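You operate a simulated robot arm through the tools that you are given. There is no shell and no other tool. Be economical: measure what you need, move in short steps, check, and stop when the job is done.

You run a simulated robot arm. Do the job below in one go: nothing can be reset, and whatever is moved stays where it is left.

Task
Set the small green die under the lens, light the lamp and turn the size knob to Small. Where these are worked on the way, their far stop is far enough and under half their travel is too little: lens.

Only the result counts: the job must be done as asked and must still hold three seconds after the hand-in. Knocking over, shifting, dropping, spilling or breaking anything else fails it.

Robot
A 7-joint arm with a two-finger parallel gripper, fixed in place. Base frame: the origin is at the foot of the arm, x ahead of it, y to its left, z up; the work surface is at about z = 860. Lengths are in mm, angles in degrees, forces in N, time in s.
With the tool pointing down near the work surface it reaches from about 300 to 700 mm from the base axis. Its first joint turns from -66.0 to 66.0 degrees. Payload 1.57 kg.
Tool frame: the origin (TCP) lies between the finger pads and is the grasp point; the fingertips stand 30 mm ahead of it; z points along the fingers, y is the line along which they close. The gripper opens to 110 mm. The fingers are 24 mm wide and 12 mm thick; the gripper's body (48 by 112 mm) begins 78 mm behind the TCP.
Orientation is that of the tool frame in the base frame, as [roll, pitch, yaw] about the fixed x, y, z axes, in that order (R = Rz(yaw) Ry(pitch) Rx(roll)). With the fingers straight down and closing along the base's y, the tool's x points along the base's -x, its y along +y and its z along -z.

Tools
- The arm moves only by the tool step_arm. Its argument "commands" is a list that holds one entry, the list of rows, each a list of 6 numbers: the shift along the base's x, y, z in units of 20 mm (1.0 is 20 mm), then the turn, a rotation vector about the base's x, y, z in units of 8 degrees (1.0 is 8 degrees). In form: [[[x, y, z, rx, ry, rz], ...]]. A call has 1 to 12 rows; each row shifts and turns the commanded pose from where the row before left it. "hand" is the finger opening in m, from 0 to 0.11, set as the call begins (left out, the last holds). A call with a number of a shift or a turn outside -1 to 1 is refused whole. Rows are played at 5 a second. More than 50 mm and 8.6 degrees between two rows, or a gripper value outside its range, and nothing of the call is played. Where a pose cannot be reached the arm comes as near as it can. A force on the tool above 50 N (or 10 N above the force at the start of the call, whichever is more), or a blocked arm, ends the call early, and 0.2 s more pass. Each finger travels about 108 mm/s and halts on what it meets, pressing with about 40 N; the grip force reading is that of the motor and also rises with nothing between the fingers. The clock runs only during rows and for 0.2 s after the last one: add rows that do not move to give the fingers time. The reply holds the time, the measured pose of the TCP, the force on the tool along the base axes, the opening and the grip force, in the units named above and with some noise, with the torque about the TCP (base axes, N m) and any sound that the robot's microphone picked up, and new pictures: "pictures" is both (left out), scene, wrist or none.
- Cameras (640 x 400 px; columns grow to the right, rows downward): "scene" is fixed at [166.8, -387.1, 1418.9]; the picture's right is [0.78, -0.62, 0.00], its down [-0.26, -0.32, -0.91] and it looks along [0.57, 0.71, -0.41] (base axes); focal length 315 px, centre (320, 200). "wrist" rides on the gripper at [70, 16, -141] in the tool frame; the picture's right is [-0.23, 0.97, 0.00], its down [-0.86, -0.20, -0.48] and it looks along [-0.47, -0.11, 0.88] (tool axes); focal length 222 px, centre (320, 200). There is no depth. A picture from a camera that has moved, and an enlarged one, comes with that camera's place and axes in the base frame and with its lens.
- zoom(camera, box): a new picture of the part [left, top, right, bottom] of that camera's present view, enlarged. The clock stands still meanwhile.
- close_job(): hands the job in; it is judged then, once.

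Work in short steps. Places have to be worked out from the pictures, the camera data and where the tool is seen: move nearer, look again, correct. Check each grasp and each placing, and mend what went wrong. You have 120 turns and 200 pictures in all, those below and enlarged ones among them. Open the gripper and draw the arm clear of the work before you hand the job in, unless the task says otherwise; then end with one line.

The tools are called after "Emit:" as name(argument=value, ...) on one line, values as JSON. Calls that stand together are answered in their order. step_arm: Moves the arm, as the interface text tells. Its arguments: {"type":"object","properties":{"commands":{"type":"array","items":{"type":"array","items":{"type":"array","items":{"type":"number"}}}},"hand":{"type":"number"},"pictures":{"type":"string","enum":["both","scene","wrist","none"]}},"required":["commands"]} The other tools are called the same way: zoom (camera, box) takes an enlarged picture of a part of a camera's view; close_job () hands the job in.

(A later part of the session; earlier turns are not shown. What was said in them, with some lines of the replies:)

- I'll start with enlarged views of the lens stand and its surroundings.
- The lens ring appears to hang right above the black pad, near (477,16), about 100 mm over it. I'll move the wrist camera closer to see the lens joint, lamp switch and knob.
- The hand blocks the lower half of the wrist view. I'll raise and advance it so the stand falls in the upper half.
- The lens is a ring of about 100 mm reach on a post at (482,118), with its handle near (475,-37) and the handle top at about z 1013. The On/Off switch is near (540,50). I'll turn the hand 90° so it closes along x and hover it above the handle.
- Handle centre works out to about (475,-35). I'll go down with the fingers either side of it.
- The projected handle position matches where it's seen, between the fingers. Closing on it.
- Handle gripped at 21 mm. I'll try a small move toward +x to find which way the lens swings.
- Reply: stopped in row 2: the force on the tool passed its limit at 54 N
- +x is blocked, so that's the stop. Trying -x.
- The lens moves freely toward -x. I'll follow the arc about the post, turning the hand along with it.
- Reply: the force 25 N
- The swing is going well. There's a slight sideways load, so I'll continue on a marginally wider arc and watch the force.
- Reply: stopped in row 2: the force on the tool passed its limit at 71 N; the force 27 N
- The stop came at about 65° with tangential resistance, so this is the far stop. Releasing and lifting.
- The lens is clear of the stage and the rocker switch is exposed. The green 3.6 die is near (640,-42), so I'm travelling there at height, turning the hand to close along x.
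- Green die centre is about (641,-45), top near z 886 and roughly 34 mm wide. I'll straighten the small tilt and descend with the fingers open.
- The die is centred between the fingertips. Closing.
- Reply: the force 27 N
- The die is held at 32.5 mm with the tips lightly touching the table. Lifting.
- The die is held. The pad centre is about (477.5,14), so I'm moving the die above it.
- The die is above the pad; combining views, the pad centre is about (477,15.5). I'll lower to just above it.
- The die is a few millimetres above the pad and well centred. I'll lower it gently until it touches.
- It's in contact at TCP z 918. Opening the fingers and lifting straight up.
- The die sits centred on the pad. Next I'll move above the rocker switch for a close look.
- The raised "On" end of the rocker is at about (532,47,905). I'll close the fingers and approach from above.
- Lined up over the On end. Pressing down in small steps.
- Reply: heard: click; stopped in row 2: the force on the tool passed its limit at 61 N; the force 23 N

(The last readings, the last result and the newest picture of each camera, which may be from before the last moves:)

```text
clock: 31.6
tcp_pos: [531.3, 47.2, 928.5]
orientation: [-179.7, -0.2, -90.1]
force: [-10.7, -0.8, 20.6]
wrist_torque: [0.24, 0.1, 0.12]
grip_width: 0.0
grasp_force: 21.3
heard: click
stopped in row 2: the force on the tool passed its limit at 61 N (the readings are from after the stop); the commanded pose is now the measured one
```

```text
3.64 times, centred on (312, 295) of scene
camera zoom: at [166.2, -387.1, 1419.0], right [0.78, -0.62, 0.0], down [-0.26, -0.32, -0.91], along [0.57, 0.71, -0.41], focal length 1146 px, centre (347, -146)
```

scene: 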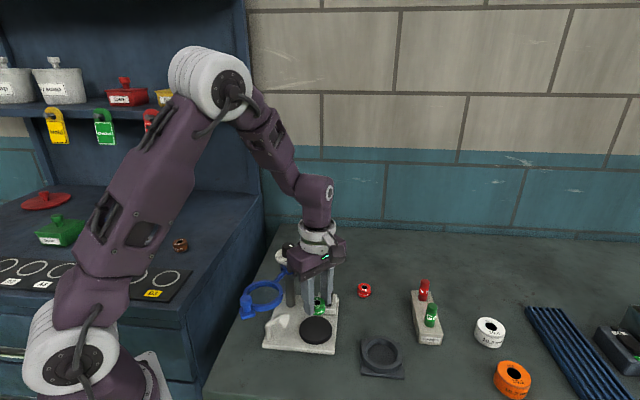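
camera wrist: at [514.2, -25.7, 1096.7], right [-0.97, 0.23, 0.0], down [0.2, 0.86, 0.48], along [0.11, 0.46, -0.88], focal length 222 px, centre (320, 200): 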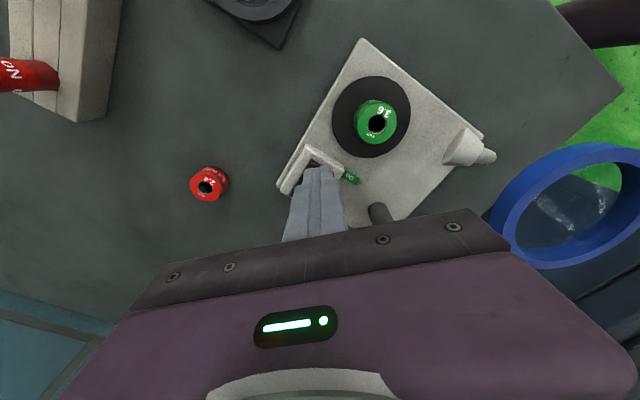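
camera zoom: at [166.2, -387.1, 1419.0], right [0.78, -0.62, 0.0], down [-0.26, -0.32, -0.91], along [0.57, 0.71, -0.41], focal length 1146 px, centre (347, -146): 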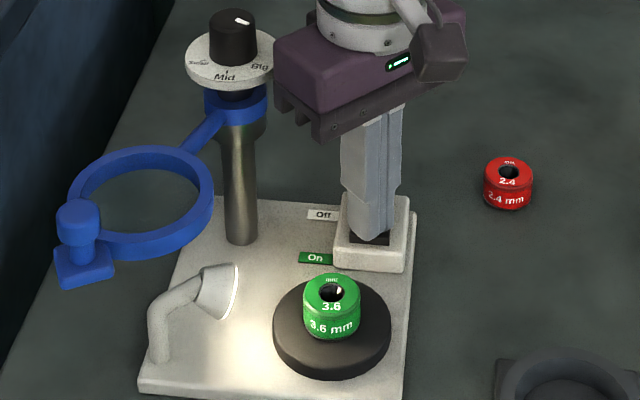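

The switch clicked and the lamp is lit. I'll rise and move above the knob for a close look.

Emit:
step_arm(commands=[[[0, 0, 1, 0, 0, 0], [0, 0, 1, 0, 0, 0], [0, 0, 1, 0, 0, 0], [0, 0, 1, 0, 0, 0], [0, 0, 1, 0, 0, 0], [0, 0, 1, 0, 0, 0], [0, 0, 1, 0, 0, 0], [0, 0, 1, 0, 0, 0], [0, 0, 1, 0, 0, 0], [0, 0, 1, 0, 0, 0]]], pictures="none")

Emit:
step_arm(commands=[[[-0.81, 0.87, 0, 0, 0, 0], [-0.81, 0.87, 0, 0, 0, 0], [-0.81, 0.87, 0, 0, 0, 0], [0, 0.87, 0, 0, 0, 0]]], hand=0.06, pictures="none")

Emit:
zoom(camera="wrist", box=[250, 100, 390, 230])

Emit:
zoom(camera="scene", box=[265, 220, 345, 350])

```text
clock: 33.9
tcp_pos: [530.8, 46.6, 1129.2]
orientation: [-179.9, -0.2, -90.0]
force: [-0.7, 0.6, 0.2]
wrist_torque: [0.02, -0.01, -0.01]
grip_width: 0.1
grasp_force: 21.4
```

```text
clock: 34.9
tcp_pos: [483.8, 115.7, 1129.0]
orientation: [-179.8, -0.2, -90.1]
force: [0.5, 0.5, 0.2]
wrist_torque: [-0.02, -0.04, 0.0]
grip_width: 59.8
grasp_force: 0.1
```

```text
3.08 times, centred on (320, 165) of wrist
camera zoom: at [466.2, 46.5, 1272.3], right [-0.97, 0.23, -0.01], down [0.2, 0.86, 0.48], along [0.11, 0.46, -0.88], focal length 684 px, centre (320, 308)
```

zoom: 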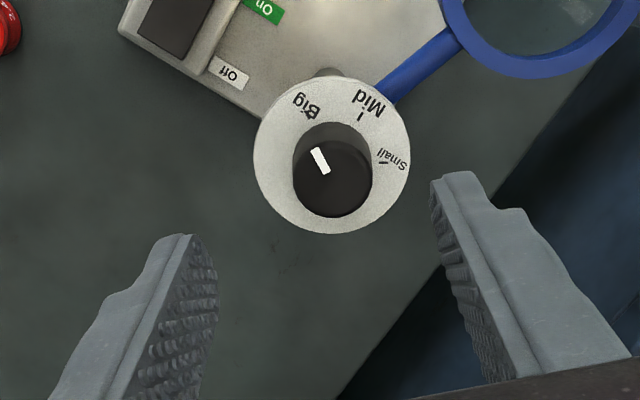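

```text
3.08 times, centred on (305, 285) of scene
camera zoom: at [166.8, -387.1, 1418.9], right [0.78, -0.62, 0.0], down [-0.26, -0.32, -0.91], along [0.57, 0.71, -0.41], focal length 969 px, centre (366, -62)
```

zoom: 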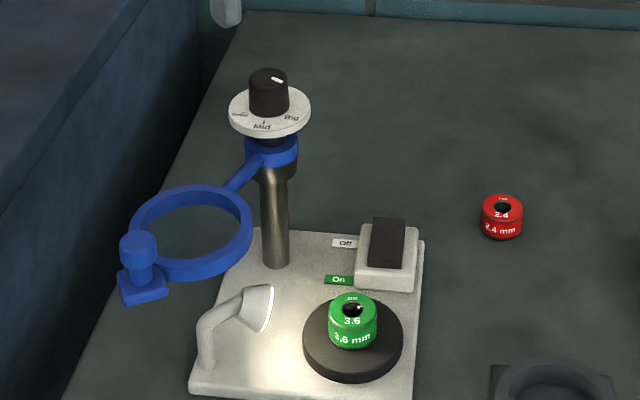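

The pointer is at Big (about -72°), Mid is at about -139° and Small at about -201°, so I need roughly -129°. The knob centre is near (481,117.5). I'll pre-turn the hand +30°, then lower it around the knob.

Emit:
step_arm(commands=[[[-0.14, 0.09, 0, 0, 0, 0.94], [0, 0, 0, 0, 0, 0.94], [0, 0, 0, 0, 0, 0.94], [0, 0, 0, 0, 0, 0.94], [0, 0, -0.75, 0, 0, 0], [0, 0, -0.75, 0, 0, 0], [0, 0, -0.75, 0, 0, 0], [0, 0, -0.75, 0, 0, 0], [0, 0, -0.75, 0, 0, 0]]], pictures="wrist")

Emit:
zoom(camera="scene", box=[250, 200, 330, 300])

```text
clock: 36.9
tcp_pos: [481.6, 119.5, 1052.8]
orientation: [-179.9, -0.2, -60.0]
force: [-0.2, 0.6, 0.1]
wrist_torque: [-0.02, 0.03, 0.04]
grip_width: 60.3
grasp_force: 0.1
camera wrist: at [501.5, 50.7, 1196.8], right [-0.96, -0.29, 0.0], down [-0.26, 0.84, 0.48], along [-0.13, 0.46, -0.88], focal length 222 px, centre (320, 200)
```

wrist: 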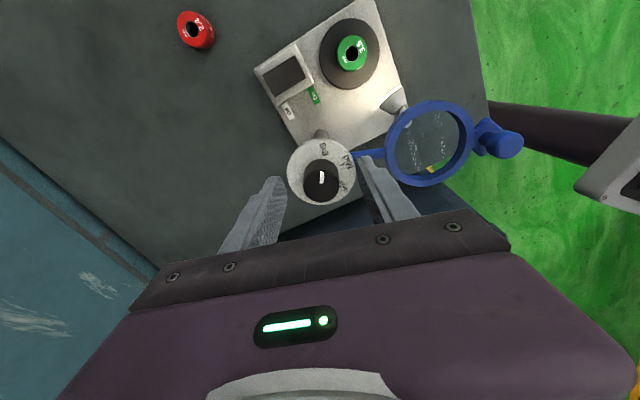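

```text
4.00 times, centred on (290, 250) of scene
camera zoom: at [166.8, -387.1, 1418.9], right [0.78, -0.62, 0.0], down [-0.26, -0.32, -0.91], along [0.57, 0.71, -0.41], focal length 1260 px, centre (440, 0)
```

zoom: 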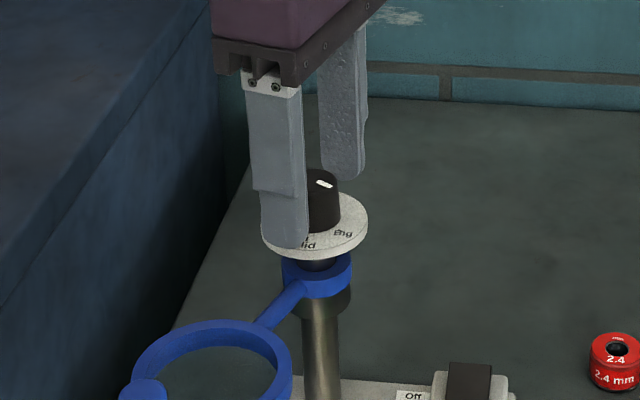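

The fingers straddle the knob, and the tips are just above the plate. I'll raise 3 mm for clearance and close.

Emit:
step_arm(commands=[[[0, 0, 0.15, 0, 0, 0], [0, 0, 0, 0, 0, 0], [0, 0, 0, 0, 0, 0], [0, 0, 0, 0, 0, 0]]], hand=0.01, pictures="wrist")

```text
clock: 37.9
tcp_pos: [480.0, 119.1, 1055.5]
orientation: [-180.0, -0.2, -60.0]
force: [2.4, -0.2, -23.7]
wrist_torque: [-0.01, -0.08, -0.02]
grip_width: 28.6
grasp_force: 38.1
camera wrist: at [500.9, 50.4, 1199.1], right [-0.96, -0.29, 0.0], down [-0.26, 0.84, 0.48], along [-0.14, 0.46, -0.88], focal length 222 px, centre (320, 200)
```

wrist: 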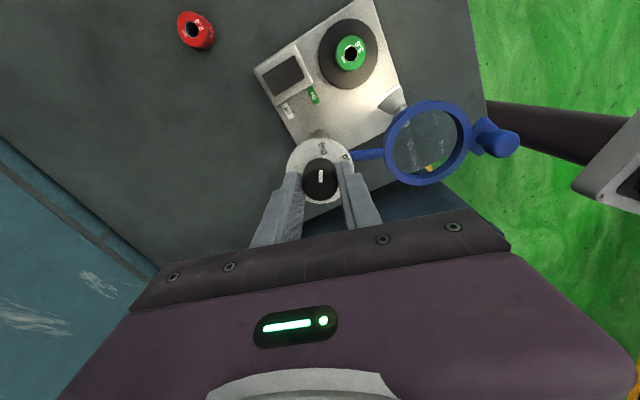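

Knob gripped at 28.6 mm. I'll ease the upward pull and turn -48° to begin.

Emit:
step_arm(commands=[[[0, 0, -0.07, 0, 0, -0.75], [0, 0, 0, 0, 0, -0.75], [0, 0, 0, 0, 0, -0.75], [0, 0, 0, 0, 0, -0.75], [0, 0, 0, 0, 0, -0.75], [0, 0, 0, 0, 0, -0.75], [0, 0, 0, 0, 0, -0.75], [0, 0, 0, 0, 0, -0.75]]], pictures="wrist")

Emit:
zoom(camera="wrist", box=[280, 120, 360, 220])

```text
clock: 39.6
tcp_pos: [480.2, 119.3, 1054.9]
orientation: [-179.9, -0.3, -108.1]
force: [-10.8, 6.6, 24.3]
wrist_torque: [-0.36, 0.58, 0.05]
grip_width: 28.6
grasp_force: 38.6
camera wrist: at [442.2, 58.1, 1199.2], right [-0.86, 0.52, 0.0], down [0.45, 0.75, 0.48], along [0.25, 0.41, -0.88], focal length 222 px, centre (320, 200)
```

wrist: 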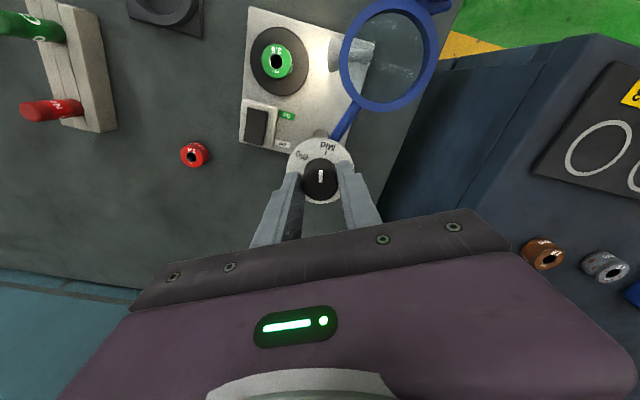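

```text
4.00 times, centred on (320, 170) of wrist
camera zoom: at [442.2, 58.1, 1199.2], right [-0.86, 0.52, 0.0], down [0.45, 0.75, 0.48], along [0.25, 0.41, -0.88], focal length 888 px, centre (320, 320)
```

zoom: 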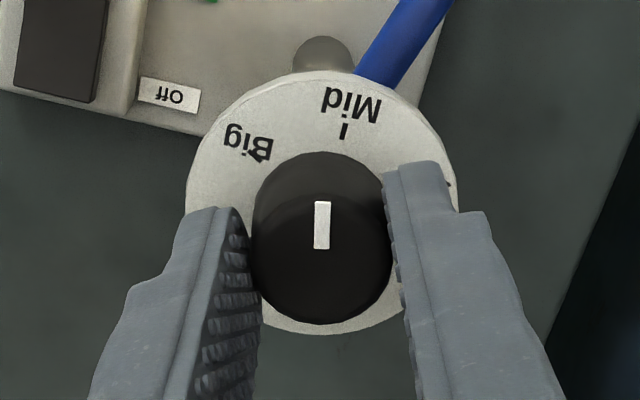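

The knob turns with the hand and its pointer now sits just short of Mid. Small should be at about -202°, which means hand yaw -190; continuing.

Emit:
step_arm(commands=[[[0, 0, 0.04, 0, 0, -0.93], [0, 0, 0, 0, 0, -0.93], [0, 0, 0, 0, 0, -0.93], [0, 0, 0, 0, 0, -0.93], [0, 0, 0, 0, 0, -0.93], [0, 0, 0, 0, 0, -0.93], [0, 0, 0, 0, 0, -0.93], [0, 0, 0, 0, 0, -0.93], [0, 0, 0, 0, 0, -0.93]]], pictures="none")

Emit:
zoom(camera="wrist", box=[280, 120, 360, 220])

```text
clock: 41.6
tcp_pos: [480.8, 119.8, 1055.3]
orientation: [-179.9, -0.3, -175.1]
force: [-17.3, 21.2, -11.2]
wrist_torque: [0.48, 0.82, 0.0]
grip_width: 28.5
grasp_force: 38.7
```

```text
4.00 times, centred on (320, 170) of wrist
camera zoom: at [409.0, 130.2, 1199.4], right [0.14, 0.99, 0.0], down [0.87, -0.12, 0.47], along [0.47, -0.07, -0.88], focal length 888 px, centre (320, 320)
```

zoom: 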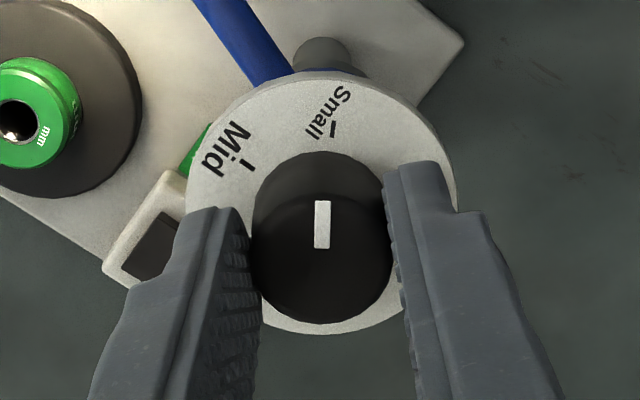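

The Small tick is about 9° further on. Turning the rest.

Emit:
step_arm(commands=[[[0, 0, 0, 0, 0, -0.6], [0, 0, 0, 0, 0, -0.55], [0, 0, 0, 0, 0, 0]]], pictures="none")

Emit:
zoom(camera="wrist", box=[290, 130, 350, 210])

```text
clock: 42.5
tcp_pos: [480.6, 119.0, 1056.8]
orientation: [-179.9, -0.2, 175.7]
force: [-12.8, 22.6, -7.8]
wrist_torque: [0.66, 0.31, 0.15]
grip_width: 28.3
grasp_force: 38.5
```

```text
5.00 times, centred on (320, 170) of wrist
camera zoom: at [412.2, 141.3, 1200.0], right [0.3, 0.95, 0.0], down [0.84, -0.26, 0.48], along [0.45, -0.14, -0.88], focal length 1111 px, centre (320, 350)
```

zoom: 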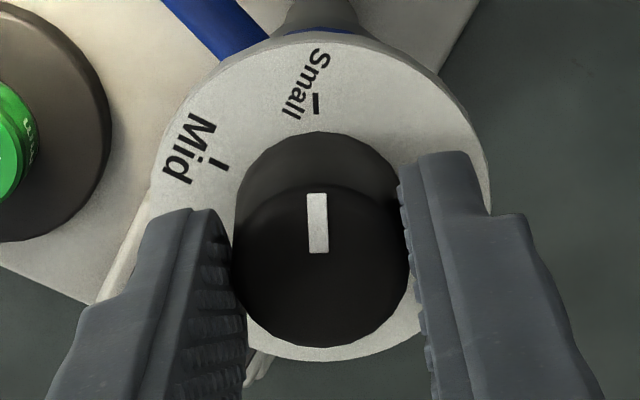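

The pointer is lined up with the Small tick. Releasing and lifting.

Emit:
step_arm(commands=[[[0, 0, 0, 0, 0, 0], [0, 0, 0, 0, 0, 0], [0, 0, 0.6, 0, 0, 0], [0, 0, 1, 0, 0, 0], [0, 0, 1, 0, 0, 0], [0, 0, 1, 0, 0, 0]]], hand=0.06, pictures="none")

Emit:
zoom(camera="wrist", box=[280, 110, 360, 210])

Emit:
zoom(camera="scene", box=[230, 220, 350, 360])

```text
clock: 43.9
tcp_pos: [481.8, 119.2, 1128.2]
orientation: [-179.7, -0.2, 175.8]
force: [1.0, -0.4, 0.7]
wrist_torque: [-0.05, -0.02, 0.0]
grip_width: 60.2
grasp_force: 0.1
```

```text
4.00 times, centred on (320, 160) of wrist
camera zoom: at [413.9, 140.2, 1270.2], right [0.3, 0.95, 0.0], down [0.84, -0.26, 0.48], along [0.45, -0.15, -0.88], focal length 888 px, centre (320, 360)
```

zoom: 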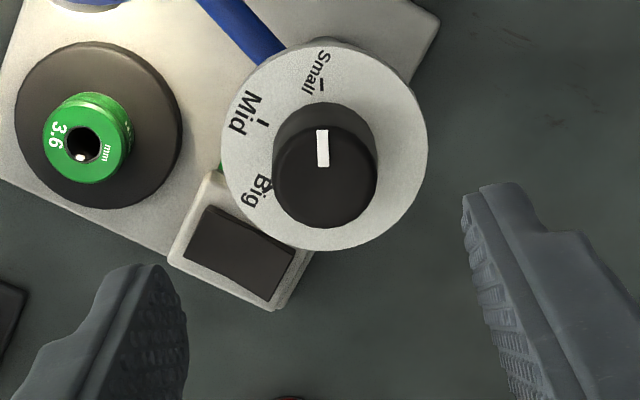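

```text
2.86 times, centred on (290, 290) of scene
camera zoom: at [166.8, -387.1, 1418.9], right [0.78, -0.62, 0.0], down [-0.26, -0.32, -0.91], along [0.57, 0.71, -0.41], focal length 900 px, centre (406, -57)
```

zoom: 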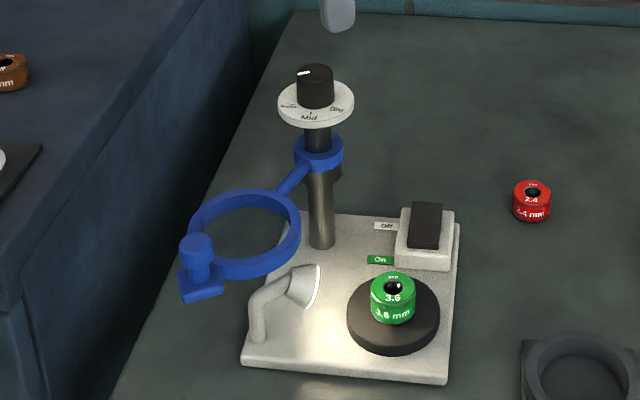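

The knob reads Small, the lamp is lit and the die is in place. What remains is swinging the lens back over the die, so I'm checking where its handle is now.

Emit:
zoom(camera="scene", box=[235, 270, 285, 330])

Emit:
step_arm(commands=[[[-1, -0.5, 0, 0, 0, 0.5], [-1, -0.5, 0, 0, 0, 0.5], [-1, -0.5, 0, 0, 0, 0.5], [-1, -0.5, 0, 0, 0, 0.5], [-1, -0.5, 0, 0, 0, 0.5], [-1, -0.5, -0.5, 0, 0, 0.5], [-0.95, -0.4, -0.5, 0, 0, 0.5]]], pictures="wrist")

```text
6.67 times, centred on (260, 300) of scene
camera zoom: at [166.8, -387.1, 1418.9], right [0.78, -0.62, 0.0], down [-0.26, -0.32, -0.91], along [0.57, 0.71, -0.41], focal length 2100 px, centre (720, -467)
```

zoom: 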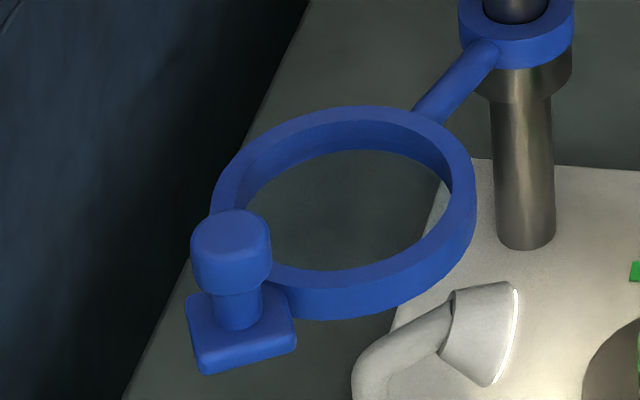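

```text
clock: 45.5
tcp_pos: [342.9, 50.3, 1109.9]
orientation: [-179.7, -0.2, -156.0]
force: [-0.3, -0.5, 0.3]
wrist_torque: [0.01, 0.0, 0.01]
grip_width: 59.8
grasp_force: 0.0
camera wrist: at [271.6, 37.4, 1253.1], right [-0.19, 0.98, 0.0], down [0.86, 0.17, 0.48], along [0.47, 0.09, -0.88], focal length 222 px, centre (320, 200)
```

wrist: 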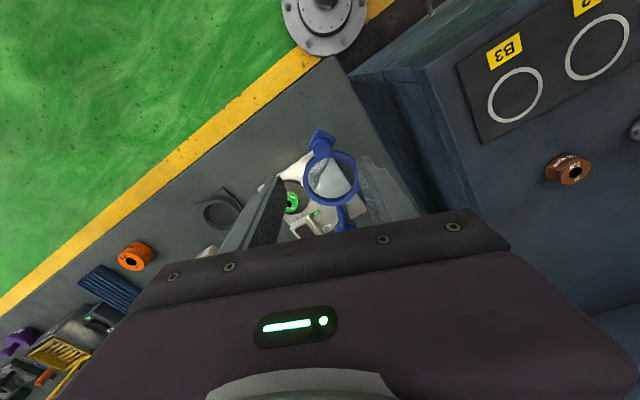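

The handle is at about (340.5,48). I'll descend around it as before.

Emit:
step_arm(commands=[[[-0.12, -0.1, -0.9, 0, 0, 0], [0, 0, -0.9, 0, 0, 0], [0, 0, -0.9, 0, 0, 0], [0, 0, -0.9, 0, 0, 0], [0, 0, -0.75, 0, 0, 0]]], pictures="wrist")

Emit:
zoom(camera="scene", box=[220, 250, 300, 330])

```text
clock: 46.6
tcp_pos: [339.1, 47.8, 1021.1]
orientation: [-179.8, -0.2, -156.2]
force: [0.1, 0.1, 0.8]
wrist_torque: [0.0, -0.01, -0.01]
grip_width: 60.1
grasp_force: 0.1
camera wrist: at [269.2, 35.3, 1164.9], right [-0.19, 0.98, 0.0], down [0.86, 0.17, 0.48], along [0.47, 0.08, -0.88], focal length 222 px, centre (320, 200)
```

wrist: 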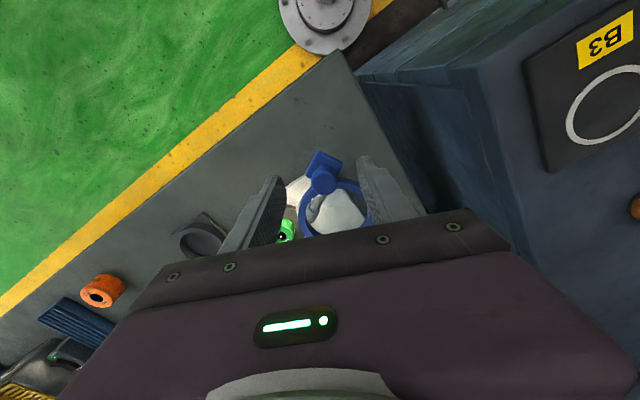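

```text
5.00 times, centred on (260, 290) of scene
camera zoom: at [166.8, -387.1, 1418.9], right [0.78, -0.62, 0.0], down [-0.26, -0.32, -0.91], along [0.57, 0.71, -0.41], focal length 1575 px, centre (620, -250)
```

zoom: 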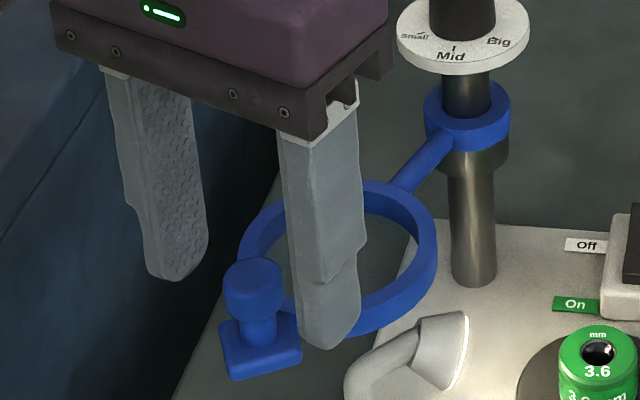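

The handle is between the fingers. Closing on it.

Emit:
step_arm(commands=[[[0, 0, 0, 0, 0, 0], [0, 0, 0, 0, 0, 0], [0, 0, 0, 0, 0, 0], [0, 0, 0, 0, 0, 0]]], hand=0.01, pictures="none")

```text
clock: 47.6
tcp_pos: [340.0, 47.8, 1023.6]
orientation: [-179.8, -0.2, -156.0]
force: [-1.5, 0.1, -1.5]
wrist_torque: [0.13, 0.1, 0.13]
grip_width: 21.0
grasp_force: 34.1
```

Gripped again at 21 mm. Refitting the arc gives a pivot of about (479,120) and radius 156, so I'm swinging back.

Emit:
step_arm(commands=[[[0.415, -0.705, 0, 0, 0, 0.75], [0.485, -0.655, 0, 0, 0, 0.75], [0.55, -0.605, 0, 0, 0, 0.75], [0.61, -0.545, 0, 0, 0, 0.75], [0.665, -0.475, 0, 0, 0, 0.75]]], pictures="none")

Emit:
step_arm(commands=[[[0.715, -0.405, 0, 0, 0, 0.75], [0.745, -0.325, 0, 0, 0, 0.75], [0.78, -0.25, 0, 0, 0, 0.75], [0.8, -0.165, 0, 0, 0, 0.75]]], pictures="scene")

```text
clock: 48.9
tcp_pos: [393.5, -12.0, 1021.0]
orientation: [-179.9, -0.2, -126.1]
force: [-1.2, -2.0, 6.8]
wrist_torque: [0.29, -0.15, -0.04]
grip_width: 21.0
grasp_force: 34.9
```

```text
clock: 49.9
tcp_pos: [455.6, -34.1, 1019.9]
orientation: [-179.8, -0.3, -102.1]
force: [-4.6, -19.4, 17.8]
wrist_torque: [-0.49, 0.17, 0.18]
grip_width: 21.2
grasp_force: 34.1
```

scene: 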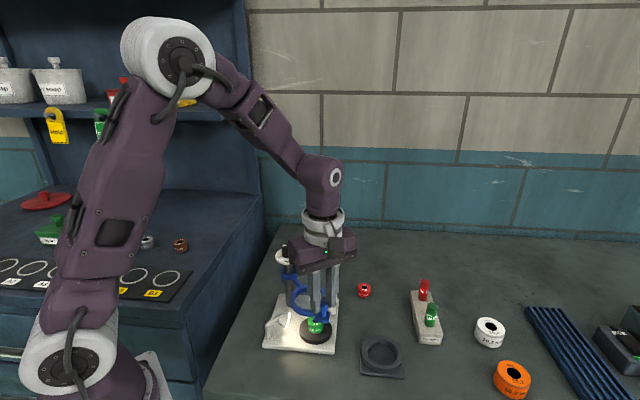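

Forces are fine. Doing the last bit, up to the home stop.

Emit:
step_arm(commands=[[[0.5, -0.1, 0.04, 0, 0, 0.5], [0.35, -0.05, 0, 0, 0, 0.3], [0.15, 0, 0, 0, 0, 0.2], [0.1, 0, 0, 0, 0, 0]]], pictures="none")

Emit:
zoom(camera="scene", box=[250, 230, 370, 370])

```text
clock: 50.9
tcp_pos: [474.8, -35.5, 1020.4]
orientation: [179.9, -0.2, -94.1]
force: [-10.8, -9.4, -3.9]
wrist_torque: [-0.13, 0.28, 0.32]
grip_width: 21.0
grasp_force: 34.3
```

```text
2.86 times, centred on (310, 300) of scene
camera zoom: at [166.5, -387.3, 1418.9], right [0.78, -0.62, 0.0], down [-0.26, -0.32, -0.91], along [0.57, 0.71, -0.41], focal length 900 px, centre (349, -86)
```

zoom: 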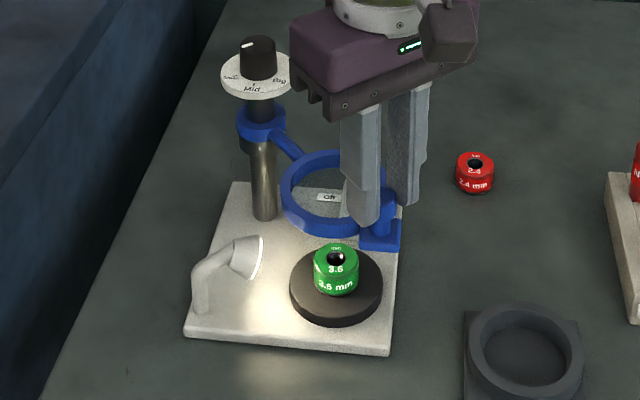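

The lens is back at its home stop at (474.8,-35.5), over the die. Releasing, rising straight up and retreating.

Emit:
step_arm(commands=[[[0, 0, 0, 0, 0, 0], [0, 0, 0, 0, 0, 0], [0, 0, 0.5, 0, 0, 0], [0, 0, 1, 0, 0, 0], [0, 0, 1, 0, 0, 0], [0, 0, 1, 0, 0, 0], [0, 0, 1, 0, 0, 0], [0, 0, 1, 0, 0, 0], [0, 0, 1, 0, 0, 0], [0, -0.8, 0.5, 0, 0, 0], [0, -0.8, 0.5, 0, 0, 0], [0, -0.8, 0.5, 0, 0, 0]]], hand=0.06, pictures="both")

Emit:
zoom(camera="scene", box=[255, 230, 355, 360])

Emit:
zoom(camera="wrist", box=[250, 120, 390, 220])

```text
clock: 53.5
tcp_pos: [476.6, -85.3, 1181.5]
orientation: [-179.8, -0.2, -94.0]
force: [-1.2, 0.1, 0.5]
wrist_torque: [0.02, 0.0, -0.01]
grip_width: 59.9
grasp_force: 0.0
camera wrist: at [454.6, -153.9, 1325.2], right [-0.95, 0.3, 0.0], down [0.26, 0.84, 0.48], along [0.14, 0.45, -0.88], focal length 222 px, centre (320, 200)
```

scene: 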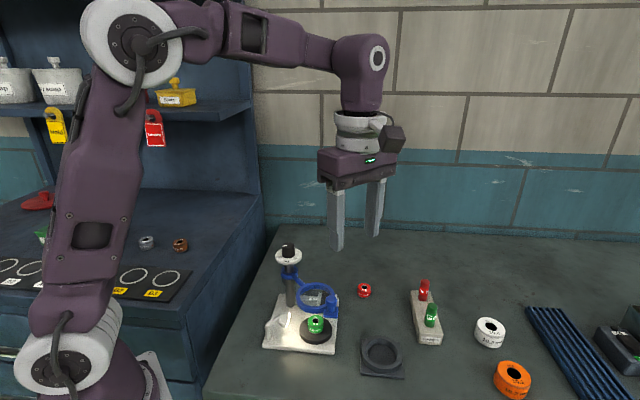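
wrist: 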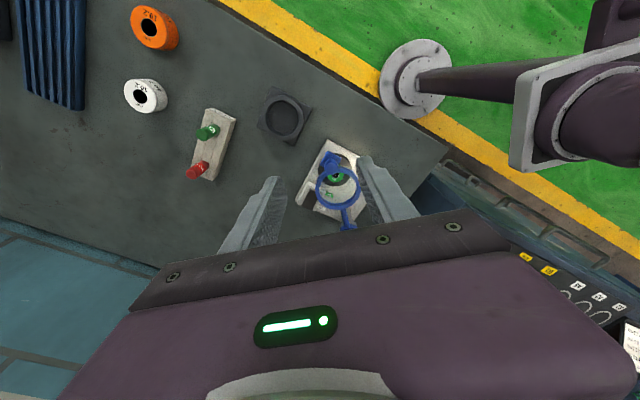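

```text
3.08 times, centred on (305, 295) of scene
camera zoom: at [166.8, -387.0, 1418.9], right [0.78, -0.62, 0.0], down [-0.26, -0.32, -0.91], along [0.57, 0.71, -0.41], focal length 969 px, centre (366, -92)
```

zoom: 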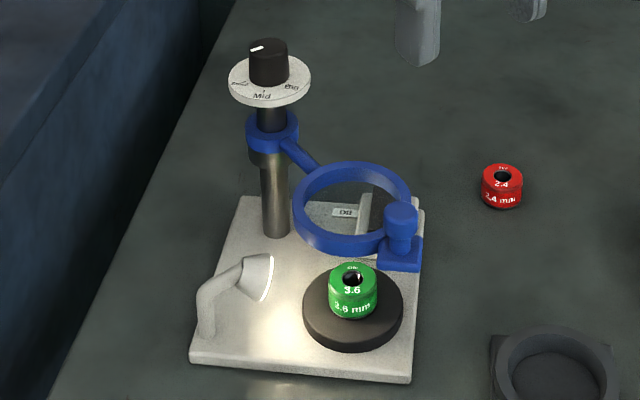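

```text
4.00 times, centred on (320, 170) of wrist
camera zoom: at [454.6, -153.9, 1325.2], right [-0.95, 0.3, 0.0], down [0.26, 0.84, 0.48], along [0.14, 0.45, -0.88], focal length 888 px, centre (320, 320)
```

zoom: 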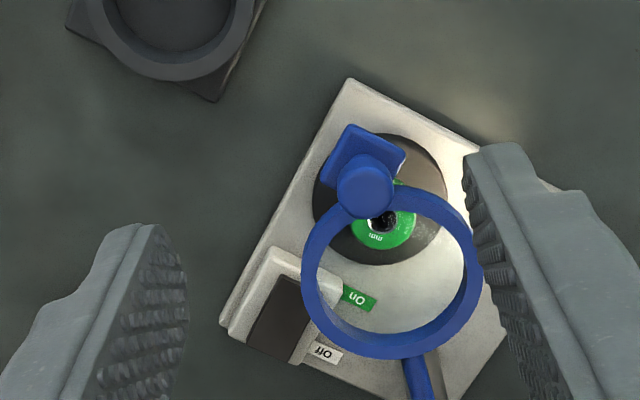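

Everything checks out: the die is on the pad under the lens and the lamp is lit. The pointer is at Small, and turning that knob also lowered the lens on its post. The arm is clear, so I'm handing in.

Emit:
close_job()

```text
The job is handed in.
```

The small green die (3.6 mm) is on the stage pad under the lens, the lamp is lit, the size knob is at Small, and nothing else was moved; I swung the lens out to its far stop to place the die, then back over it.
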